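You operate a simulated robot arm through the tools that you are given. There is no shell and no other tool. Be economical: measure what you need, move in short steps, check, and stop when the job is done.

Carry out the task below with a simulated robot arm. There is one attempt and no reset: what you move stays moved.

Task
Turn the dryer knob to IRON.

It is judged by the outcome, as a careful person would: the job done as asked, and still so three seconds after it is handed in. It fails if anything else is knocked over, pushed out of place, dropped, spilled or broken.

Robot
A 6-joint arm with a two-finger parallel gripper, fixed in place. Base frame: the origin is at the foot of the arm, x ahead of it, y to its left, z up. Lengths are in m, angles in degrees, forces in N, time in s.
With the tool pointing down near the work surface it reaches from about 0.28 to 0.74 m from the base axis. Its first joint turns from -66.0 to 66.0 degrees. Payload 2.45 kg.
Tool frame: the origin (TCP) lies between the finger pads and is the grasp point; the fingertips stand 0.024 m ahead of it; z points along the fingers, y is the line along which they close. Largest opening 0.068 m; finger width 0.017, thickness 0.01; the body of the gripper, 0.04 by 0.07 m, starts 0.041 m behind the TCP.
Orientation is told as [roll, pitch, yaw] about the base's x, y, z axes, in that order, counted from this pose: with the fingers straight down and closing along the base's y, the tool's x points along the base's -x, its y along +y and its z along -z.

Tools
- The arm moves only by the tool jog_arm. Its argument "series" is one flat list of numbers, 7 for each row, row after row: the shift along the base's x, y, z in m, then the turn, a rotation vector about the base's x, y, z in degrees, then the gripper command, from -1 (fully open) to 1 (shut), values between in proportion. In form: [tx, ty, tz, ax, ay, az, hand, tx, ty, tz, ax, ay, az, hand, ...]. A call has 1 to 20 rows; each row shifts and turns the commanded pose from where the row before left it. Rows are played at 5 a second. More than 0.05 m and 8.6 degrees between two rows, or a gripper value outside its range, and nothing of the call is played. Where a pose cannot be reached the arm comes as near as it can. A force on the tool above 40 N (or 10 N above the force at the start of the call, whichever is more), or a blocked arm, ends the call early, and 0.2 s more pass. The fingers move at their own pace (about 0.108 m/s each) and stop on an object; they squeeze with about 41 N. The grip force told is the motor's: it shows also when the fingers shut on nothing. Time passes only in rows, and 0.2 s behind the last, so rows that do not move let the fingers close. The reply holds the time, the measured pose of the TCP, the force on the tool along the base axes, the opening and the grip force, in the units named above and with some noise, and new pictures: "show" is both (left out), scene, wrist or none.
- Cameras (640 x 400 px; columns grow to the right, rows downward): "scene" is fixed at [0.1399, 0.4019, 1.4538]; the picture's right is [-0.92, -0.38, 0.00], its down [-0.25, 0.60, -0.76] and it looks along [0.29, -0.70, -0.65] (base axes); focal length 362 px, centre (320, 200). "wrist" rides on the gripper at [0.084, 0.011, -0.075] in the tool frame; the picture's right is [-0.13, 0.99, 0.00], its down [-0.60, -0.08, -0.79] and it looks along [-0.79, -0.10, 0.61] (tool axes); focal length 251 px, centre (320, 200). There is no depth. A picture from a camera that has moved, and an enlarged one, comes with that camera's place and axes in the base frame and with its lens.
- zoom(camera, box): a new picture of the part [left, top, right, bottom] of that camera's present view, enlarged. No time passes.
- sign_off(): hands the job in; it is judged then, once.

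Work in short steps. Places have to be worked out from the pictures, the camera data and where the tool is seen: move nearer, look again, correct. Check each grasp and each placing, and mend what went wrong. You have 90 turns and 170 pictures in all, those below and enlarged ones among them. Open the gripper and draw the arm clear of the work before you hand the job in, unless the task says otherwise; then end with one line.

The tools are called as name(argument=value, ...) on one line, values as JSON. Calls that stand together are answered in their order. jog_arm: Moves the arm, as the interface text tells. Its arguments: {"type":"object","properties":{"series":{"type":"array"},"show":{"type":"string","enum":["both","scene","wrist","none"]}},"required":["series"]} The other tools are called the same way: zoom (camera, box) takes an enlarged picture of a part of a camera's view; sign_off () hands the job in.

At the start:

```text
time: 0.0
tool_pos: [0.3848, -0.2035, 0.9743]
orientation: [-0.1, 0.0, 0.0]
contact_force: [-0.2, -0.5, -0.2]
gripper_width: 0.068
gripper_force: 0.2
```

scene: 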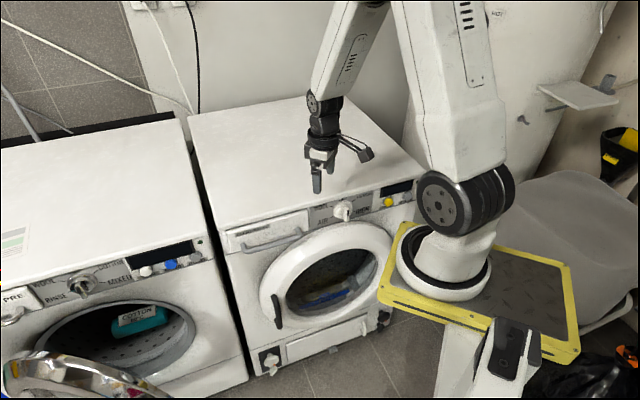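
wrist: 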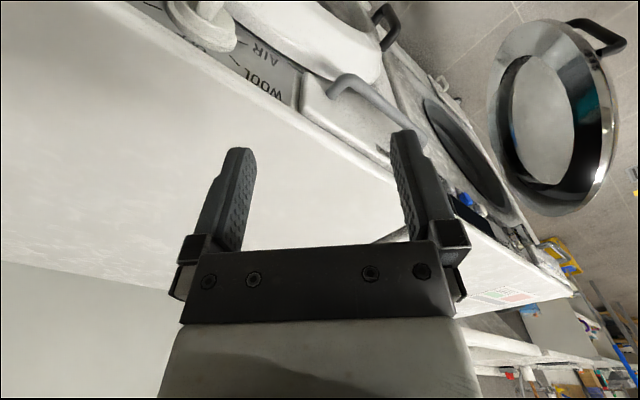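

I'll first look closely at the knob panels on both machines.

zoom(camera="scene", box=[290, 170, 430, 258])

zoom(camera="scene", box=[0, 220, 220, 357])

zoom(camera="wrist", box=[130, 0, 410, 175])

```text
4.55 times, centred on (360, 214) of scene
camera zoom: at [0.1399, 0.4019, 1.4538], right [-0.92, -0.38, 0.0], down [-0.25, 0.6, -0.76], along [0.29, -0.7, -0.65], focal length 1643 px, centre (138, 136)
```

zoom: 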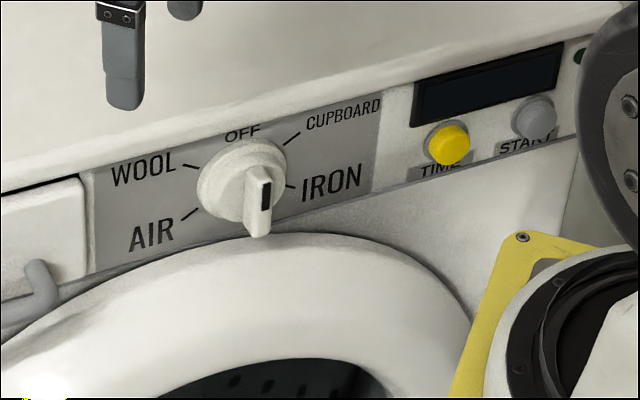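

```text
2.91 times, centred on (110, 288) of scene
camera zoom: at [0.1399, 0.4019, 1.4538], right [-0.92, -0.38, 0.0], down [-0.25, 0.6, -0.76], along [0.29, -0.7, -0.65], focal length 1052 px, centre (931, -58)
```

zoom: 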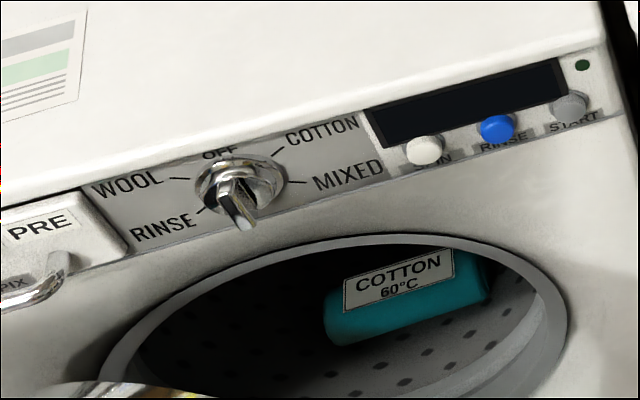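

```text
2.29 times, centred on (270, 88) of wrist
camera zoom: at [0.3007, -0.1933, 1.047], right [0.13, 0.99, 0.0], down [0.6, -0.08, 0.79], along [0.79, -0.1, -0.61], focal length 575 px, centre (434, 457)
```

zoom: 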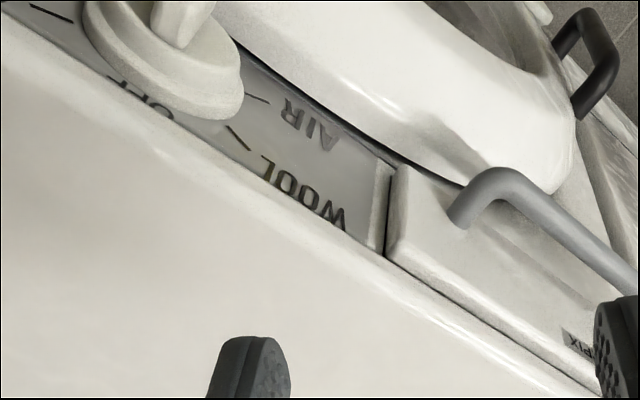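

The dryer front seems to face the base at about 45° (top edge around z≈0.745, knob near (0.37,-0.34,0.71)). I'll yaw the tool -45° and pull back so the wrist camera sees the knob.

jog_arm(series=[-0.0235, -0.004, -0.018, 0, 0, -7.5, -1, -0.0235, -0.004, -0.018, 0, 0, -7.5, -1, -0.0235, -0.004, -0.018, 0, 0, -7.5, -1, -0.0235, -0.004, -0.018, 0, 0, -7.5, -1, -0.0235, -0.004, -0.018, 0, 0, -7.5, -1, -0.0235, -0.004, -0.018, 0, 0, -7.5, -1, 0, 0, 0, 0, 0, 0, -1])

```text
time: 1.6
tool_pos: [0.2451, -0.2258, 0.8683]
orientation: [-0.1, 0.1, -45.1]
contact_force: [-0.1, -0.3, -0.9]
gripper_width: 0.0679
gripper_force: 0.0
camera wrist: at [0.1933, -0.159, 0.9418], right [0.79, 0.61, 0.0], down [0.37, -0.48, 0.79], along [0.48, -0.63, -0.61], focal length 251 px, centre (320, 200)
```

scene: 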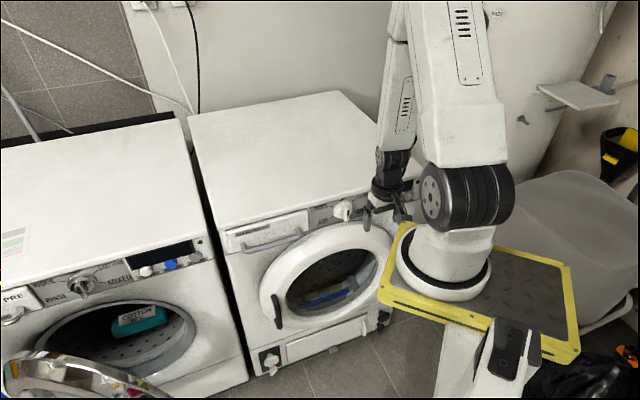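
wrist: 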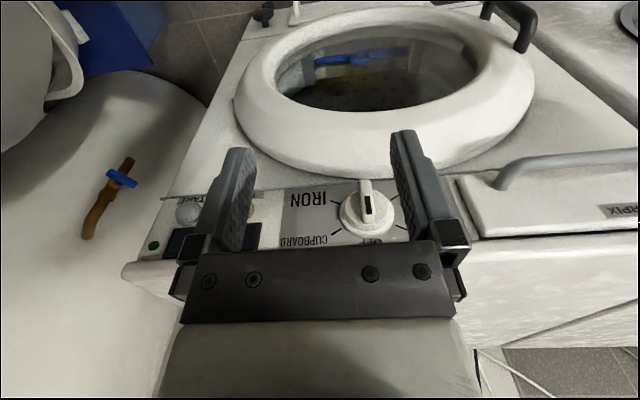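

Good view of the knob, upside down. Zoom in for its pointer angle.

zoom(camera="wrist", box=[270, 165, 430, 265])

zoom(camera="scene", box=[300, 180, 396, 240])

```text
4.00 times, centred on (350, 215) of wrist
camera zoom: at [0.1933, -0.159, 0.9418], right [0.79, 0.61, 0.0], down [0.37, -0.48, 0.79], along [0.48, -0.63, -0.61], focal length 1006 px, centre (200, 140)
```

zoom: 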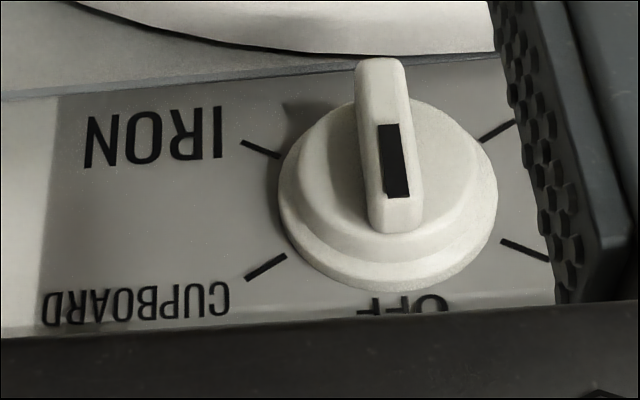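

```text
6.67 times, centred on (348, 210) of scene
camera zoom: at [0.1399, 0.4019, 1.4538], right [-0.92, -0.38, 0.0], down [-0.25, 0.6, -0.76], along [0.29, -0.7, -0.65], focal length 2410 px, centre (133, 133)
```

zoom: 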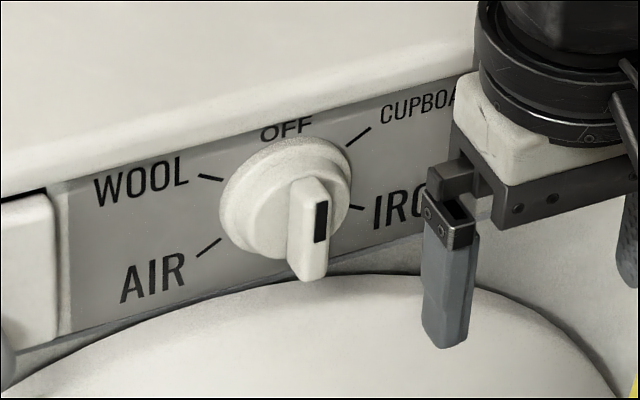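

Knob axis is roughly at (0.34,-0.28,0.79), with its handle front ~u=0.44 m along the (0.71,-0.70,0) direction. The pointer is at OFF, ticks are at ±60/±120°, so IRON is 120° clockwise. I'll pitch the tool toward horizontal in stages.

jog_arm(series=[0.01, -0.002, 0, -5.785, -5.785, 0, -1, 0.01, -0.002, 0, -5.785, -5.785, 0, -1, 0.01, -0.002, 0, -5.785, -5.785, 0, -1, 0.01, -0.002, 0, -5.785, -5.785, 0, -1, 0.01, -0.002, 0, -5.785, -5.785, 0, -1, 0, 0, 0, 0, 0, 0, -1])

```text
time: 3.0
tool_pos: [0.295, -0.2376, 0.8666]
orientation: [-0.1, -41.0, -45.0]
contact_force: [-0.6, -0.4, -0.2]
gripper_width: 0.0677
gripper_force: 0.0
camera wrist: at [0.2222, -0.1499, 0.8654], right [0.77, 0.63, 0.08], down [-0.1, -0.01, 0.99], along [0.63, -0.78, 0.06], focal length 251 px, centre (320, 200)
```

scene: 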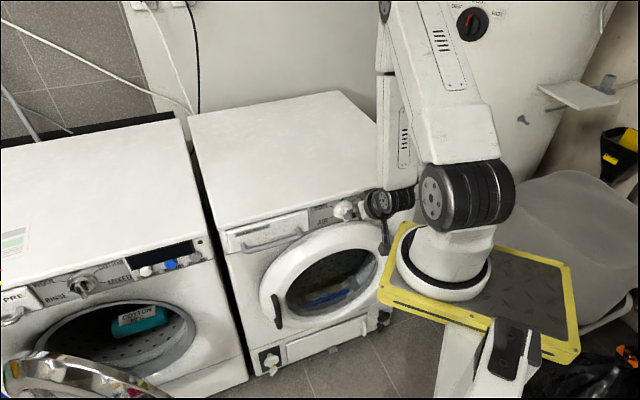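
wrist: 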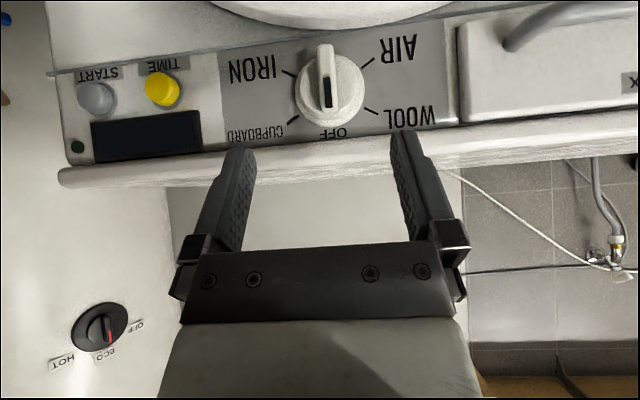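

Readings agree (knob centre z≈0.79). Finish pitching to horizontal while lowering to knob height.

jog_arm(series=[0, 0, -0.0128, -5.785, -5.785, 0, -1, 0, 0, -0.0128, -5.785, -5.785, 0, -1, 0, 0, -0.0128, -5.785, -5.785, 0, -1, 0, 0, -0.0128, -5.785, -5.785, 0, -1, 0, 0, -0.0128, -5.785, -5.785, 0, -1, 0, 0, -0.0128, -5.785, -5.785, 0, -1, 0, 0, 0, 0, 0, 0, -1])

```text
time: 4.6
tool_pos: [0.3179, -0.2861, 0.7797]
orientation: [6.2, -89.6, -51.0]
contact_force: [-0.4, 0.3, 1.0]
gripper_width: 0.0681
gripper_force: 0.1
out of reach, approached as far as the arm can: row 5, 6
camera wrist: at [0.272, -0.2262, 0.6949], right [0.7, 0.7, 0.13], down [-0.62, 0.5, 0.61], along [0.36, -0.51, 0.78], focal length 251 px, centre (320, 200)
```

scene: 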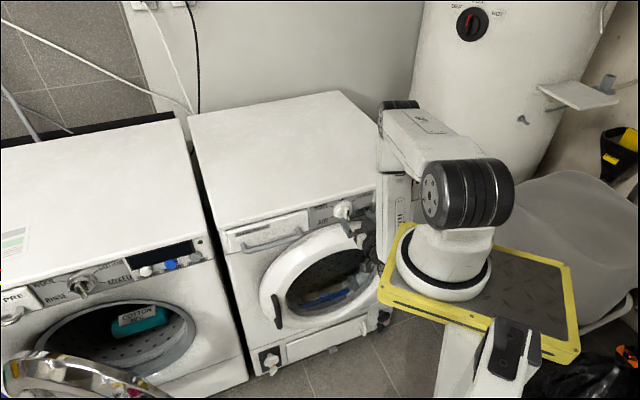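
wrist: 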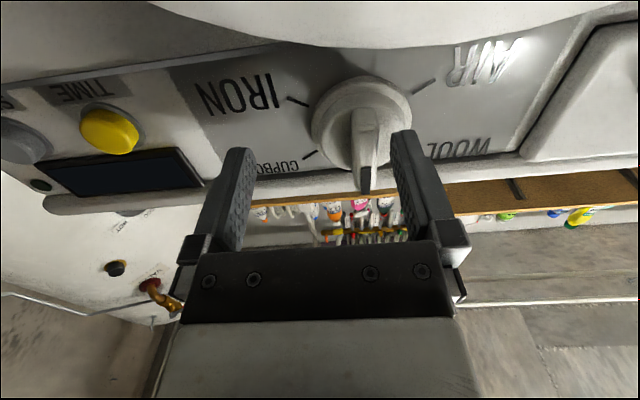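

Horizontal attitude is right but it can only be reached at u≥~0.43, which is the grasp depth anyway; bar sits between the fingers nearer the right one. I test a small sideways correction to see how the command responds.

jog_arm(series=[0.007, 0.007, 0.005, 0, 0, 0, -1, 0, 0, 0, 0, 0, 0, -1])

```text
time: 5.2
tool_pos: [0.3274, -0.2875, 0.786]
orientation: [3.8, -89.9, -48.8]
contact_force: [0.3, 0.0, 0.3]
gripper_width: 0.068
gripper_force: 0.1
out of reach, approached as far as the arm can: row 1
camera wrist: at [0.2816, -0.2269, 0.6991], right [0.7, 0.7, 0.13], down [-0.62, 0.5, 0.61], along [0.36, -0.5, 0.78], focal length 251 px, centre (320, 200)
```

scene: 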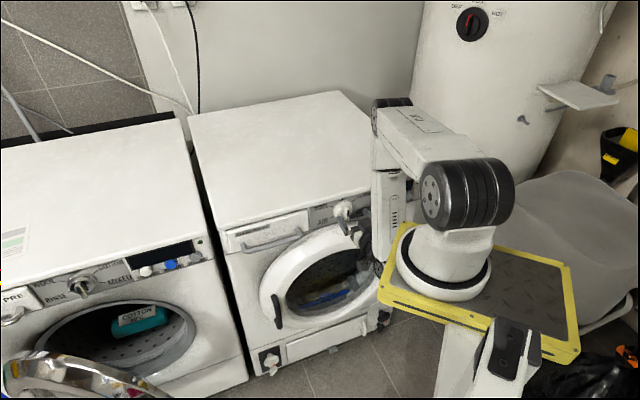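
wrist: 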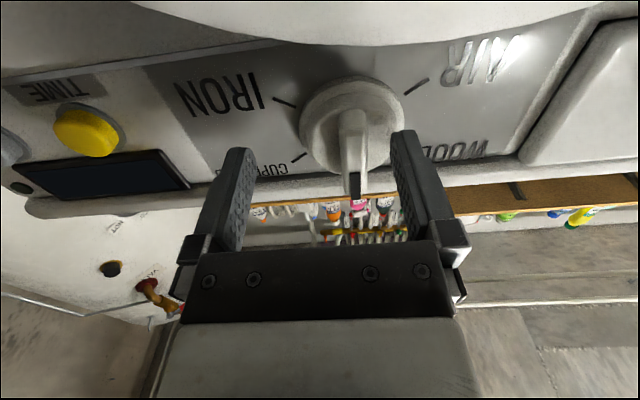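

It moved mostly +x; bar now more central. Continue with a further sideways shift.

jog_arm(series=[0.009, 0.005, 0.003, 0, 0, 0, -1, 0, 0, 0, 0, 0, 0, -1], show="wrist")

```text
time: 5.8
tool_pos: [0.3376, -0.2855, 0.7867]
orientation: [6.3, -89.8, -51.4]
contact_force: [-1.4, 1.0, 0.0]
gripper_width: 0.0678
gripper_force: 0.1
camera wrist: at [0.2912, -0.2245, 0.701], right [0.7, 0.7, 0.13], down [-0.62, 0.5, 0.61], along [0.36, -0.5, 0.79], focal length 251 px, centre (320, 200)
```

wrist: 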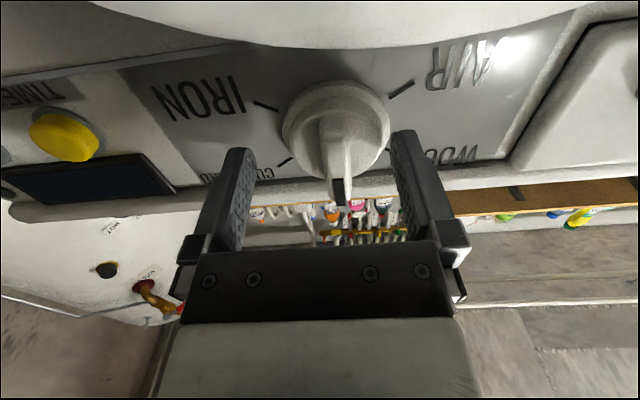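

Now in reach (h offset ≈6 mm remaining, slight contact ~1.7 N with the disc). Nudge across, and back a hair.

jog_arm(series=[0.003, 0.0055, 0.003, 0, 0, 0, -1, 0, 0, 0, 0, 0, 0, -1], show="wrist")

```text
time: 6.4
tool_pos: [0.3429, -0.2825, 0.7895]
orientation: [13.7, -89.8, -58.7]
contact_force: [0.4, 0.0, 0.5]
gripper_width: 0.0676
gripper_force: 0.1
out of reach, approached as far as the arm can: row 1
camera wrist: at [0.2962, -0.2224, 0.7033], right [0.7, 0.7, 0.13], down [-0.62, 0.5, 0.61], along [0.36, -0.51, 0.78], focal length 251 px, centre (320, 200)
```

wrist: 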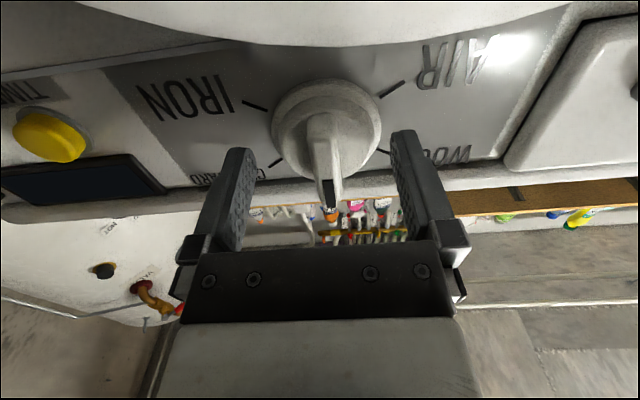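

Aligned (u≈0.443, h≈0.037, z≈0.79). Close the fingers on the bar.

jog_arm(series=[0, 0, 0, 0, 0, 0, 0.5, 0, 0, 0, 0, 0, 0, 1, 0, 0, 0, 0, 0, 0, 1, 0, 0, 0, 0, 0, 0, 1])

```text
time: 7.4
tool_pos: [0.3442, -0.2804, 0.7899]
orientation: [48.4, -89.7, -92.8]
contact_force: [20.7, 26.4, 2.3]
gripper_width: 0.0454
gripper_force: 45.1
camera wrist: at [0.2973, -0.2204, 0.7033], right [0.69, 0.71, 0.13], down [-0.62, 0.5, 0.61], along [0.36, -0.5, 0.78], focal length 251 px, centre (320, 200)
```

scene: 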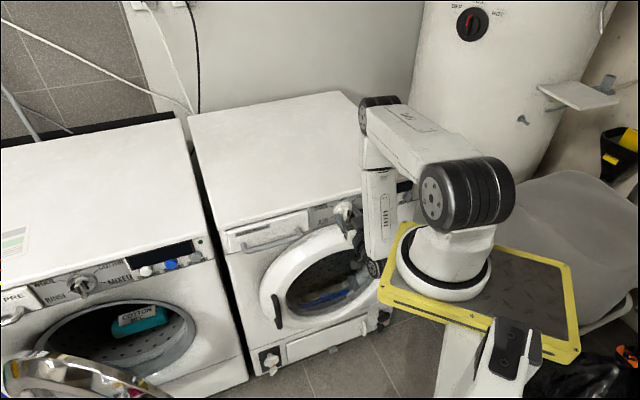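
wrist: 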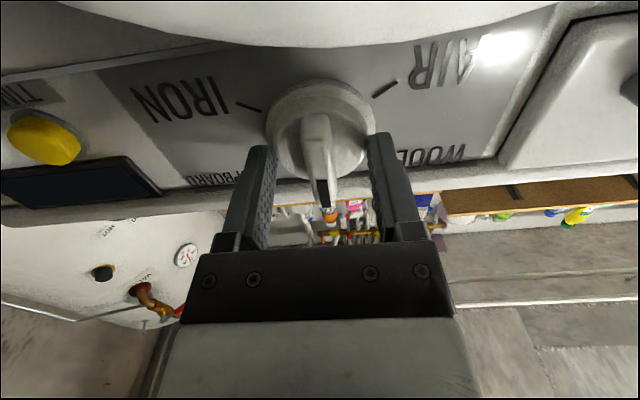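

The fingers closed on the knob's round body (~45 mm), not the bar, with a sideways load showing I'm slightly short in +h. A grip on the round body can still turn the knob, so I'll centre it first.

jog_arm(series=[0, 0, 0, 0, 0, 0, 0.2, 0.0018, 0.0018, 0, 0, 0, 0, 0.2, 0, 0, 0, 0, 0, 0, 1, 0, 0, 0, 0, 0, 0, 1], show="wrist")

```text
time: 8.4
tool_pos: [0.3456, -0.2801, 0.7892]
orientation: [52.7, -89.8, -97.6]
contact_force: [-9.5, 33.9, 14.6]
gripper_width: 0.0453
gripper_force: 44.9
camera wrist: at [0.2979, -0.2199, 0.7031], right [0.7, 0.7, 0.13], down [-0.62, 0.5, 0.61], along [0.36, -0.5, 0.79], focal length 251 px, centre (320, 200)
```

wrist: 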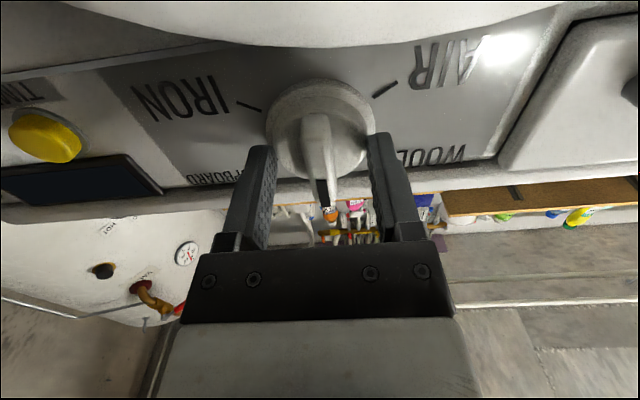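

Load builds up because I hadn't opened the fingers. Open them and re-read the free pose.

jog_arm(series=[0, 0, 0, 0, 0, 0, -1, 0, 0, 0, 0, 0, 0, -1, 0, 0, 0, 0, 0, 0, -1], show="wrist")

```text
time: 9.2
tool_pos: [0.3444, -0.2824, 0.7885]
orientation: [2.9, -89.9, -47.9]
contact_force: [-0.1, -0.1, -0.2]
gripper_width: 0.0678
gripper_force: 0.1
camera wrist: at [0.2986, -0.2219, 0.7027], right [0.7, 0.7, 0.13], down [-0.62, 0.51, 0.61], along [0.36, -0.5, 0.79], focal length 251 px, centre (320, 200)
```

wrist: 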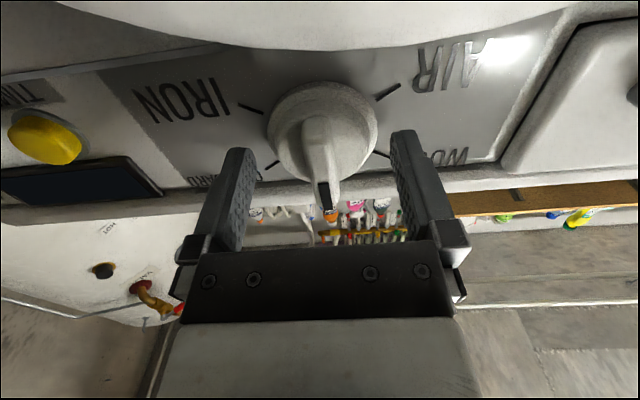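

Free pose is u≈0.444, h≈0.038. I'll test backing out ~1 cm so the fingers would hold the bar itself.

jog_arm(series=[-0.003, 0.0055, 0, 0, 0, 0, -1, -0.003, 0.0055, 0, 0, 0, 0, -1, 0, 0, 0, 0, 0, 0, -1], show="wrist")

```text
time: 10.0
tool_pos: [0.3444, -0.282, 0.7893]
orientation: [11.1, -89.9, -56.1]
contact_force: [-0.6, -0.2, 1.1]
gripper_width: 0.0682
gripper_force: 0.1
out of reach, approached as far as the arm can: row 1, 2
camera wrist: at [0.2985, -0.2216, 0.7027], right [0.7, 0.7, 0.13], down [-0.62, 0.5, 0.61], along [0.36, -0.5, 0.79], focal length 251 px, centre (320, 200)
```

wrist: 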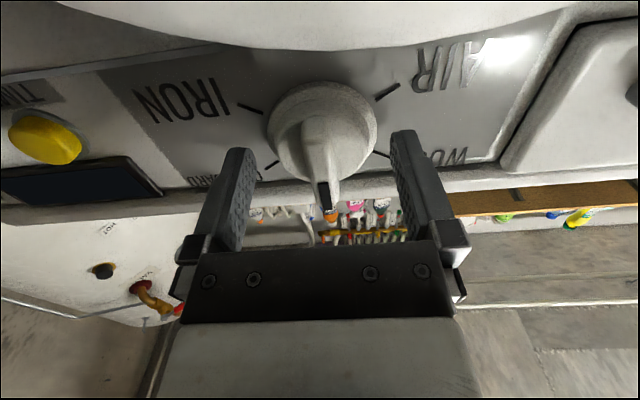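

Can't back out at this attitude, so I'll use the round-body grip: shift +h 2 mm with fingers open, then close.

jog_arm(series=[0.0018, 0.0012, 0, 0, 0, 0, -1, 0, 0, 0, 0, 0, 0, -0.2, 0, 0, 0, 0, 0, 0, 0.4, 0, 0, 0, 0, 0, 0, 0.4], show="wrist")

```text
time: 11.0
tool_pos: [0.3452, -0.2823, 0.7868]
orientation: [60.6, -90.0, -105.6]
contact_force: [-3.0, 0.0, 1.6]
gripper_width: 0.0469
gripper_force: 45.0
camera wrist: at [0.2998, -0.2214, 0.7017], right [0.7, 0.7, 0.13], down [-0.62, 0.51, 0.6], along [0.36, -0.5, 0.79], focal length 251 px, centre (320, 200)
```

wrist: 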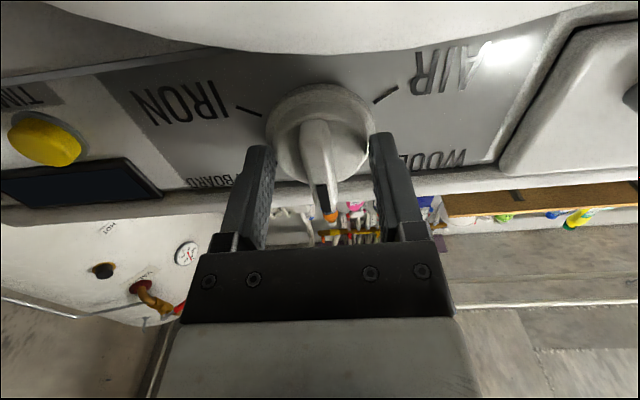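

Balanced grip (net force ~3 N, 45 N squeeze). Now roll +24° about the approach axis (clockwise seen from the front) and check.

jog_arm(series=[0, 0, 0, 4.24, -4.24, 0, 0.4, 0, 0, 0, 4.24, -4.24, 0, 0.4, 0, 0, 0, 4.24, -4.24, 0, 0.4, 0, 0, 0, 4.24, -4.24, 0, 0.4, 0, 0, 0, 0, 0, 0, 0.4])

```text
time: 12.2
tool_pos: [0.3456, -0.2806, 0.7862]
orientation: [90.1, -65.9, -135.1]
contact_force: [-1.9, 12.2, 16.1]
gripper_width: 0.0469
gripper_force: 44.9
camera wrist: at [0.3238, -0.1972, 0.7135], right [0.6, 0.6, 0.52], down [-0.79, 0.34, 0.52], along [0.14, -0.72, 0.68], focal length 251 px, centre (320, 200)
```

scene: 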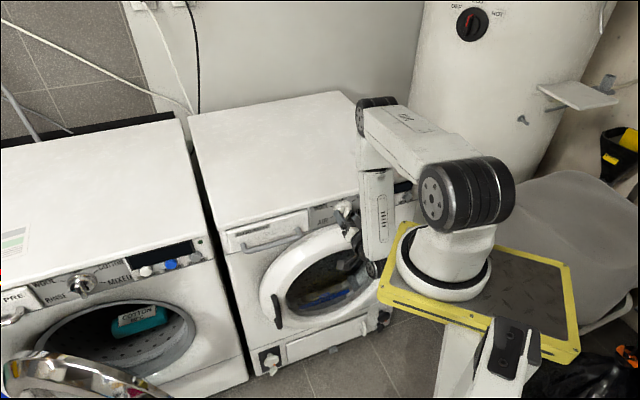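
wrist: 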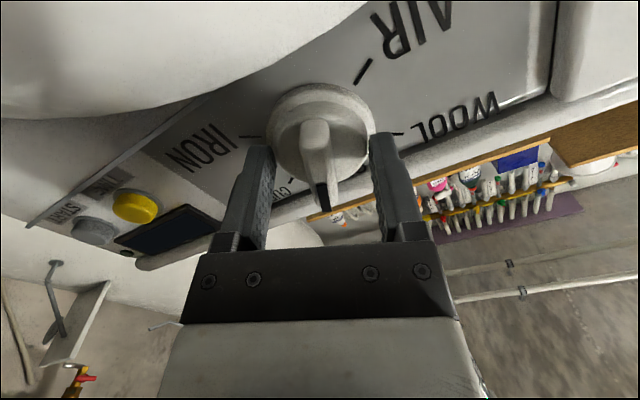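

The knob turns with the gripper without slip. Continue another 36°.

jog_arm(series=[0, 0, 0, 4.24, -4.24, 0, 0.4, 0, 0, 0, 4.24, -4.24, 0, 0.4, 0, 0, 0, 4.24, -4.24, 0, 0.4, 0, 0, 0, 4.24, -4.24, 0, 0.4, 0, 0, 0, 4.24, -4.24, 0, 0.4, 0, 0, 0, 4.24, -4.24, 0, 0.4, 0, 0, 0, 0, 0, 0, 0.4], show="wrist")

```text
time: 13.8
tool_pos: [0.3478, -0.2805, 0.7881]
orientation: [90.2, -29.9, -135.2]
contact_force: [-5.5, 28.8, 23.8]
gripper_width: 0.0468
gripper_force: 44.7
camera wrist: at [0.3486, -0.1722, 0.7542], right [0.27, 0.27, 0.92], down [-0.96, 0.16, 0.23], along [-0.09, -0.95, 0.3], focal length 251 px, centre (320, 200)
```

wrist: 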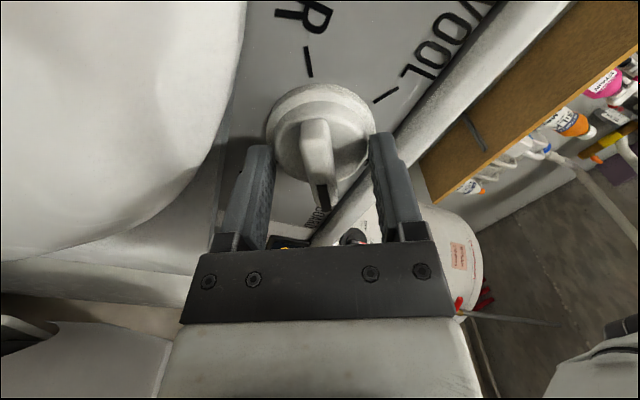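

Now at 60° (CUPBOARD) with load growing to ~38 N. I release to relax the load, and check.

jog_arm(series=[0, 0, 0, 0, 0, 0, -0.8, 0, 0, 0, 0, 0, 0, -0.8, 0, 0, 0, 0, 0, 0, -0.8])

```text
time: 14.6
tool_pos: [0.348, -0.2816, 0.7886]
orientation: [90.0, -30.0, -135.1]
contact_force: [0.6, 0.1, -0.5]
gripper_width: 0.0611
gripper_force: 0.2
camera wrist: at [0.3489, -0.1738, 0.7533], right [0.27, 0.27, 0.92], down [-0.96, 0.17, 0.23], along [-0.09, -0.95, 0.3], focal length 251 px, centre (320, 200)
```

scene: 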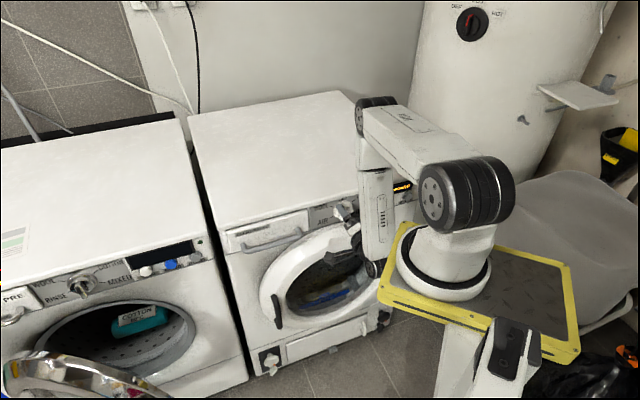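
wrist: 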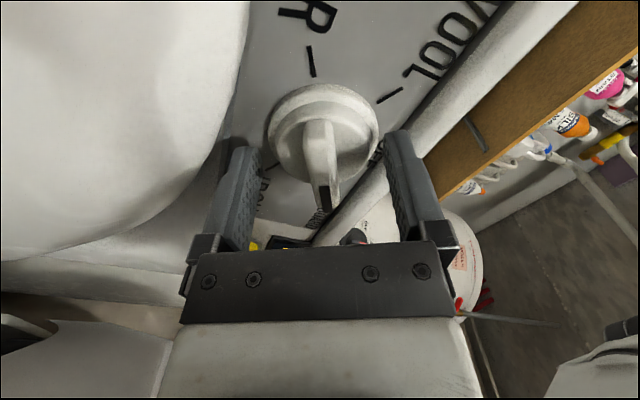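

The knob stays at CUPBOARD and the display lit up. Regrip here and check balance.

jog_arm(series=[0, 0, 0, 0, 0, 0, 0, 0, 0, 0, 0, 0, 0, 0.4, 0, 0, 0, 0, 0, 0, 0.4], show="wrist")

```text
time: 15.4
tool_pos: [0.3479, -0.2807, 0.7888]
orientation: [90.3, -30.0, -135.2]
contact_force: [3.4, 7.9, 17.6]
gripper_width: 0.0484
gripper_force: 45.3
camera wrist: at [0.3493, -0.1734, 0.754], right [0.27, 0.27, 0.92], down [-0.96, 0.16, 0.23], along [-0.09, -0.95, 0.31], focal length 251 px, centre (320, 200)
```

wrist: 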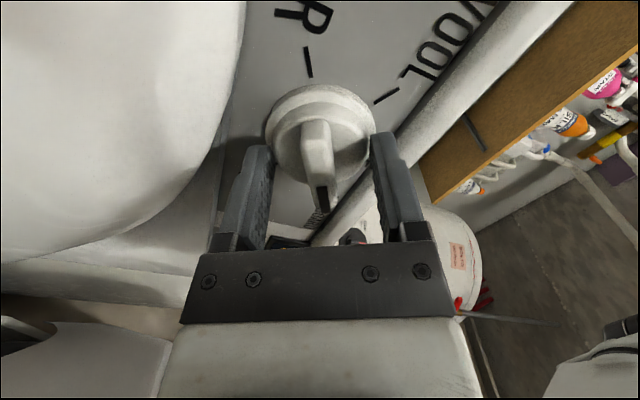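

Grip is OK but wants ~1.5 mm up; add that and turn another 30°.

jog_arm(series=[0, 0, 0.0015, 0, 0, 0, 0.4, 0, 0, 0, 4.24, -4.24, 0, 0.4, 0, 0, 0, 4.24, -4.24, 0, 0.4, 0, 0, 0, 4.24, -4.24, 0, 0.4, 0, 0, 0, 4.24, -4.24, 0, 0.4, 0, 0, 0, 4.24, -4.24, 0, 0.4, 0, 0, 0, 0, 0, 0, 0.4], show="wrist")

```text
time: 17.0
tool_pos: [0.3473, -0.281, 0.7906]
orientation: [90.1, 0.0, -134.9]
contact_force: [6.3, 21.4, 20.9]
gripper_width: 0.0468
gripper_force: 44.9
camera wrist: at [0.3515, -0.1684, 0.7991], right [-0.09, -0.09, 0.99], down [-0.99, 0.13, -0.08], along [-0.12, -0.99, -0.1], focal length 251 px, centre (320, 200)
```

wrist: 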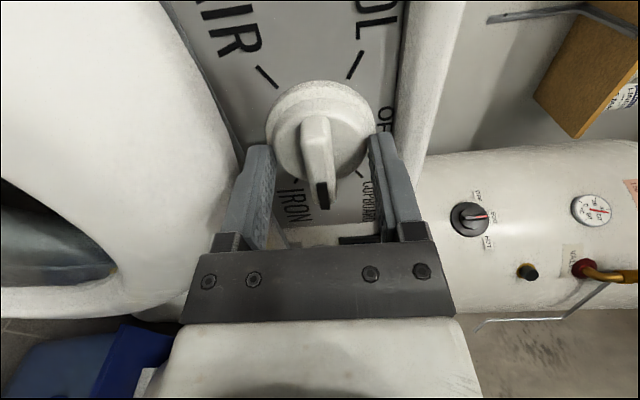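

At 90° now, no slip. Turn the last 30°.

jog_arm(series=[0, 0, 0, 4.24, -4.24, 0, 0.4, 0, 0, 0, 4.24, -4.24, 0, 0.4, 0, 0, 0, 4.24, -4.24, 0, 0.4, 0, 0, 0, 4.24, -4.24, 0, 0.4, 0, 0, 0, 4.24, -4.24, 0, 0.4, 0, 0, 0, 0, 0, 0, 0.4], show="wrist")

```text
time: 18.4
tool_pos: [0.3452, -0.2797, 0.7907]
orientation: [90.1, 30.0, -135.0]
contact_force: [-6.3, 22.1, 23.1]
gripper_width: 0.0464
gripper_force: 44.8
camera wrist: at [0.3393, -0.1803, 0.8398], right [-0.43, -0.43, 0.79], down [-0.9, 0.22, -0.37], along [-0.01, -0.88, -0.48], focal length 251 px, centre (320, 200)
```

wrist: 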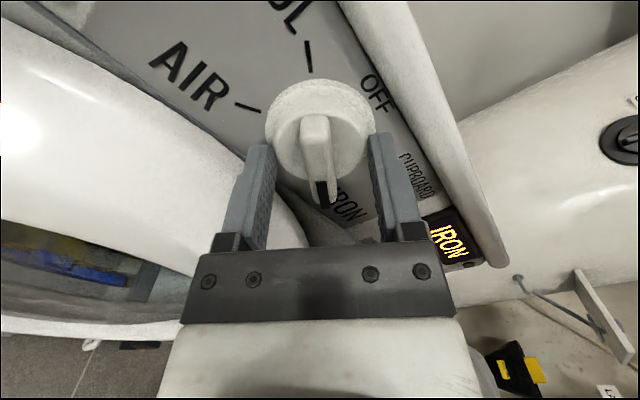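

The display reads IRON and the pointer is at the IRON tick. Open the fingers, then tilt the tail up slightly while backing straight out along the approach.

jog_arm(series=[0, 0, 0, 0, 0, 0, -1, 0, 0, 0, 0, 0, 0, -1, 0, 0, 0, 0, 0, 0, -1], show="wrist")

jog_arm(series=[-0.002, 0.002, 0.002, 2.83, 2.83, 0, -1, -0.003, 0.003, 0.002, 2.83, 2.83, 0, -1, -0.005, 0.005, 0.002, 2.83, 2.83, 0, -1, -0.006, 0.006, 0.001, 2.83, 2.83, 0, -1, 0, 0, 0, 0, 0, 0, -1])

```text
time: 19.2
tool_pos: [0.3457, -0.2814, 0.7895]
orientation: [89.8, 29.9, -135.1]
contact_force: [0.6, -0.2, 0.3]
gripper_width: 0.0682
gripper_force: 0.1
camera wrist: at [0.34, -0.1811, 0.8389], right [-0.43, -0.43, 0.79], down [-0.9, 0.22, -0.37], along [-0.02, -0.88, -0.48], focal length 251 px, centre (320, 200)
```

wrist: 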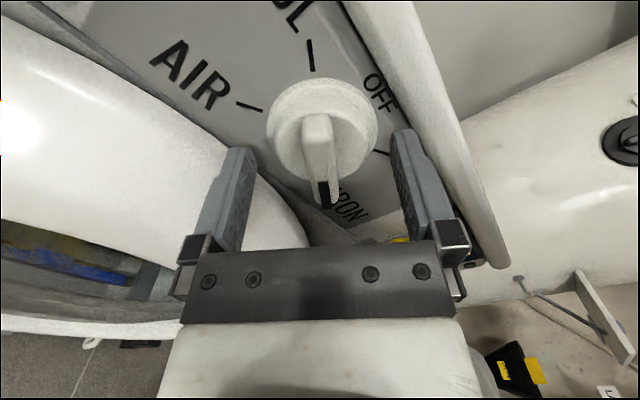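

```text
time: 20.4
tool_pos: [0.3282, -0.2653, 0.7964]
orientation: [71.5, 28.5, -144.2]
contact_force: [-0.2, -0.3, -1.1]
gripper_width: 0.0681
gripper_force: 0.1
camera wrist: at [0.3358, -0.1768, 0.8645], right [-0.27, -0.58, 0.76], down [-0.95, 0.27, -0.13], along [-0.13, -0.76, -0.63], focal length 251 px, centre (320, 200)
```

scene: 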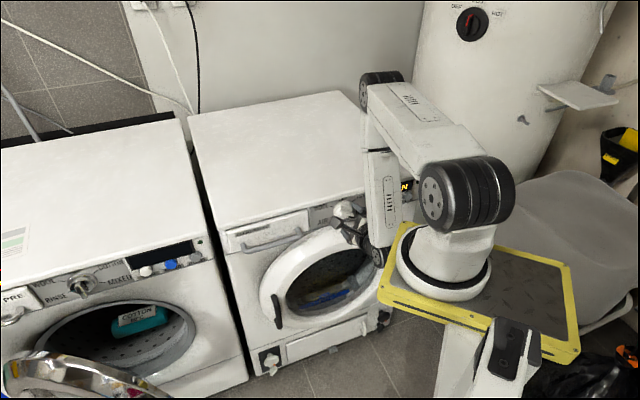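
wrist: 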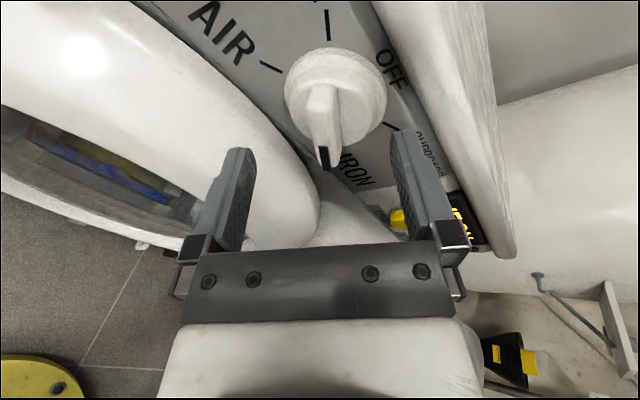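

Clear of the bar; keep backing out with more tilt and some lift.

jog_arm(series=[-0.009, 0.009, 0.001, 3.5, 3.5, 0, -1, -0.009, 0.009, 0.002, 3.5, 3.5, 0, -1, -0.009, 0.009, 0.004, 3.5, 3.5, 0, -1, -0.007, 0.007, 0.008, 3.5, 3.5, 0, -1, -0.004, 0.004, 0.012, 3.5, 3.5, 0, -1, 0, 0, 0.015, 3.5, 3.5, 0, -1, 0, 0, 0, 0, 0, 0, -1])

```text
time: 22.0
tool_pos: [0.2926, -0.2262, 0.8382]
orientation: [39.9, 20.2, -157.5]
contact_force: [0.2, 0.8, -0.1]
gripper_width: 0.0686
gripper_force: 0.1
camera wrist: at [0.3284, -0.1679, 0.926], right [-0.03, -0.83, 0.55], down [-0.92, 0.24, 0.31], along [-0.39, -0.5, -0.77], focal length 251 px, centre (320, 200)
```

scene: 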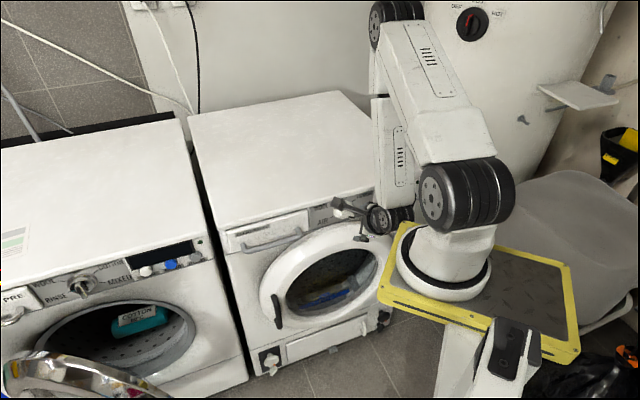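
wrist: 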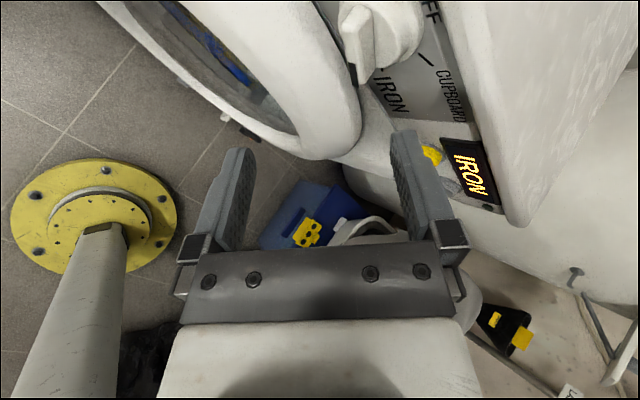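

Display still reads IRON. Lift further away for a clear look at the knob.

jog_arm(series=[-0.003, 0.003, 0.03, 0, 0, 0, -1, 0, 0.0, 0.03, 0, 0, 0, -1, 0, 0, 0.03, 0, 0, 0, -1, 0, 0, 0.03, 0, 0, 0, -1, 0, 0, 0, 0, 0, 0, -1], show="none")

zoom(camera="scene", box=[290, 160, 434, 250])

```text
time: 23.2
tool_pos: [0.3189, -0.2679, 0.9203]
orientation: [40.1, 20.3, -157.5]
contact_force: [-0.1, 0.1, 0.2]
gripper_width: 0.0679
gripper_force: 0.1
out of reach, approached as far as the arm can: row 1, 2, 3, 4
```

```text
4.44 times, centred on (362, 205) of scene
camera zoom: at [0.1399, 0.4019, 1.4538], right [-0.92, -0.38, 0.0], down [-0.25, 0.6, -0.76], along [0.29, -0.7, -0.65], focal length 1606 px, centre (133, 178)
```

zoom: 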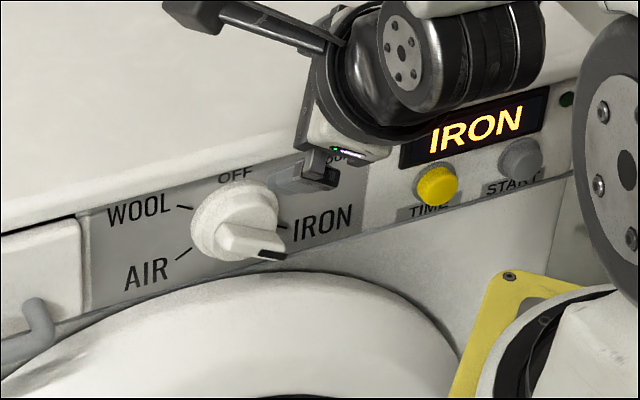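

The knob points at IRON and the display agrees. One last lift to clear, checking nothing is touched.

jog_arm(series=[0.01, -0.005, 0.03, 0, 0, 0, -1, 0.01, -0.005, 0.03, 0, 0, 0, -1, 0, 0, 0, 0, 0, 0, -1], show="scene")

```text
time: 24.0
tool_pos: [0.3396, -0.279, 0.98]
orientation: [40.2, 20.2, -157.6]
contact_force: [0.7, -0.4, 0.1]
gripper_width: 0.0681
gripper_force: 0.0
```

scene: 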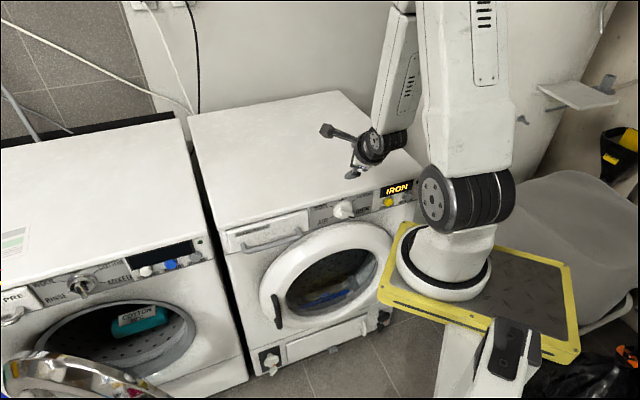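

The arm is clear, the gripper is open, and the display shows IRON, so I'm handing in.

sign_off()

```text
The job is handed in.
```

The dryer knob is turned to IRON: its pointer is at the IRON tick, the display reads IRON, and the arm is clear with the gripper open.
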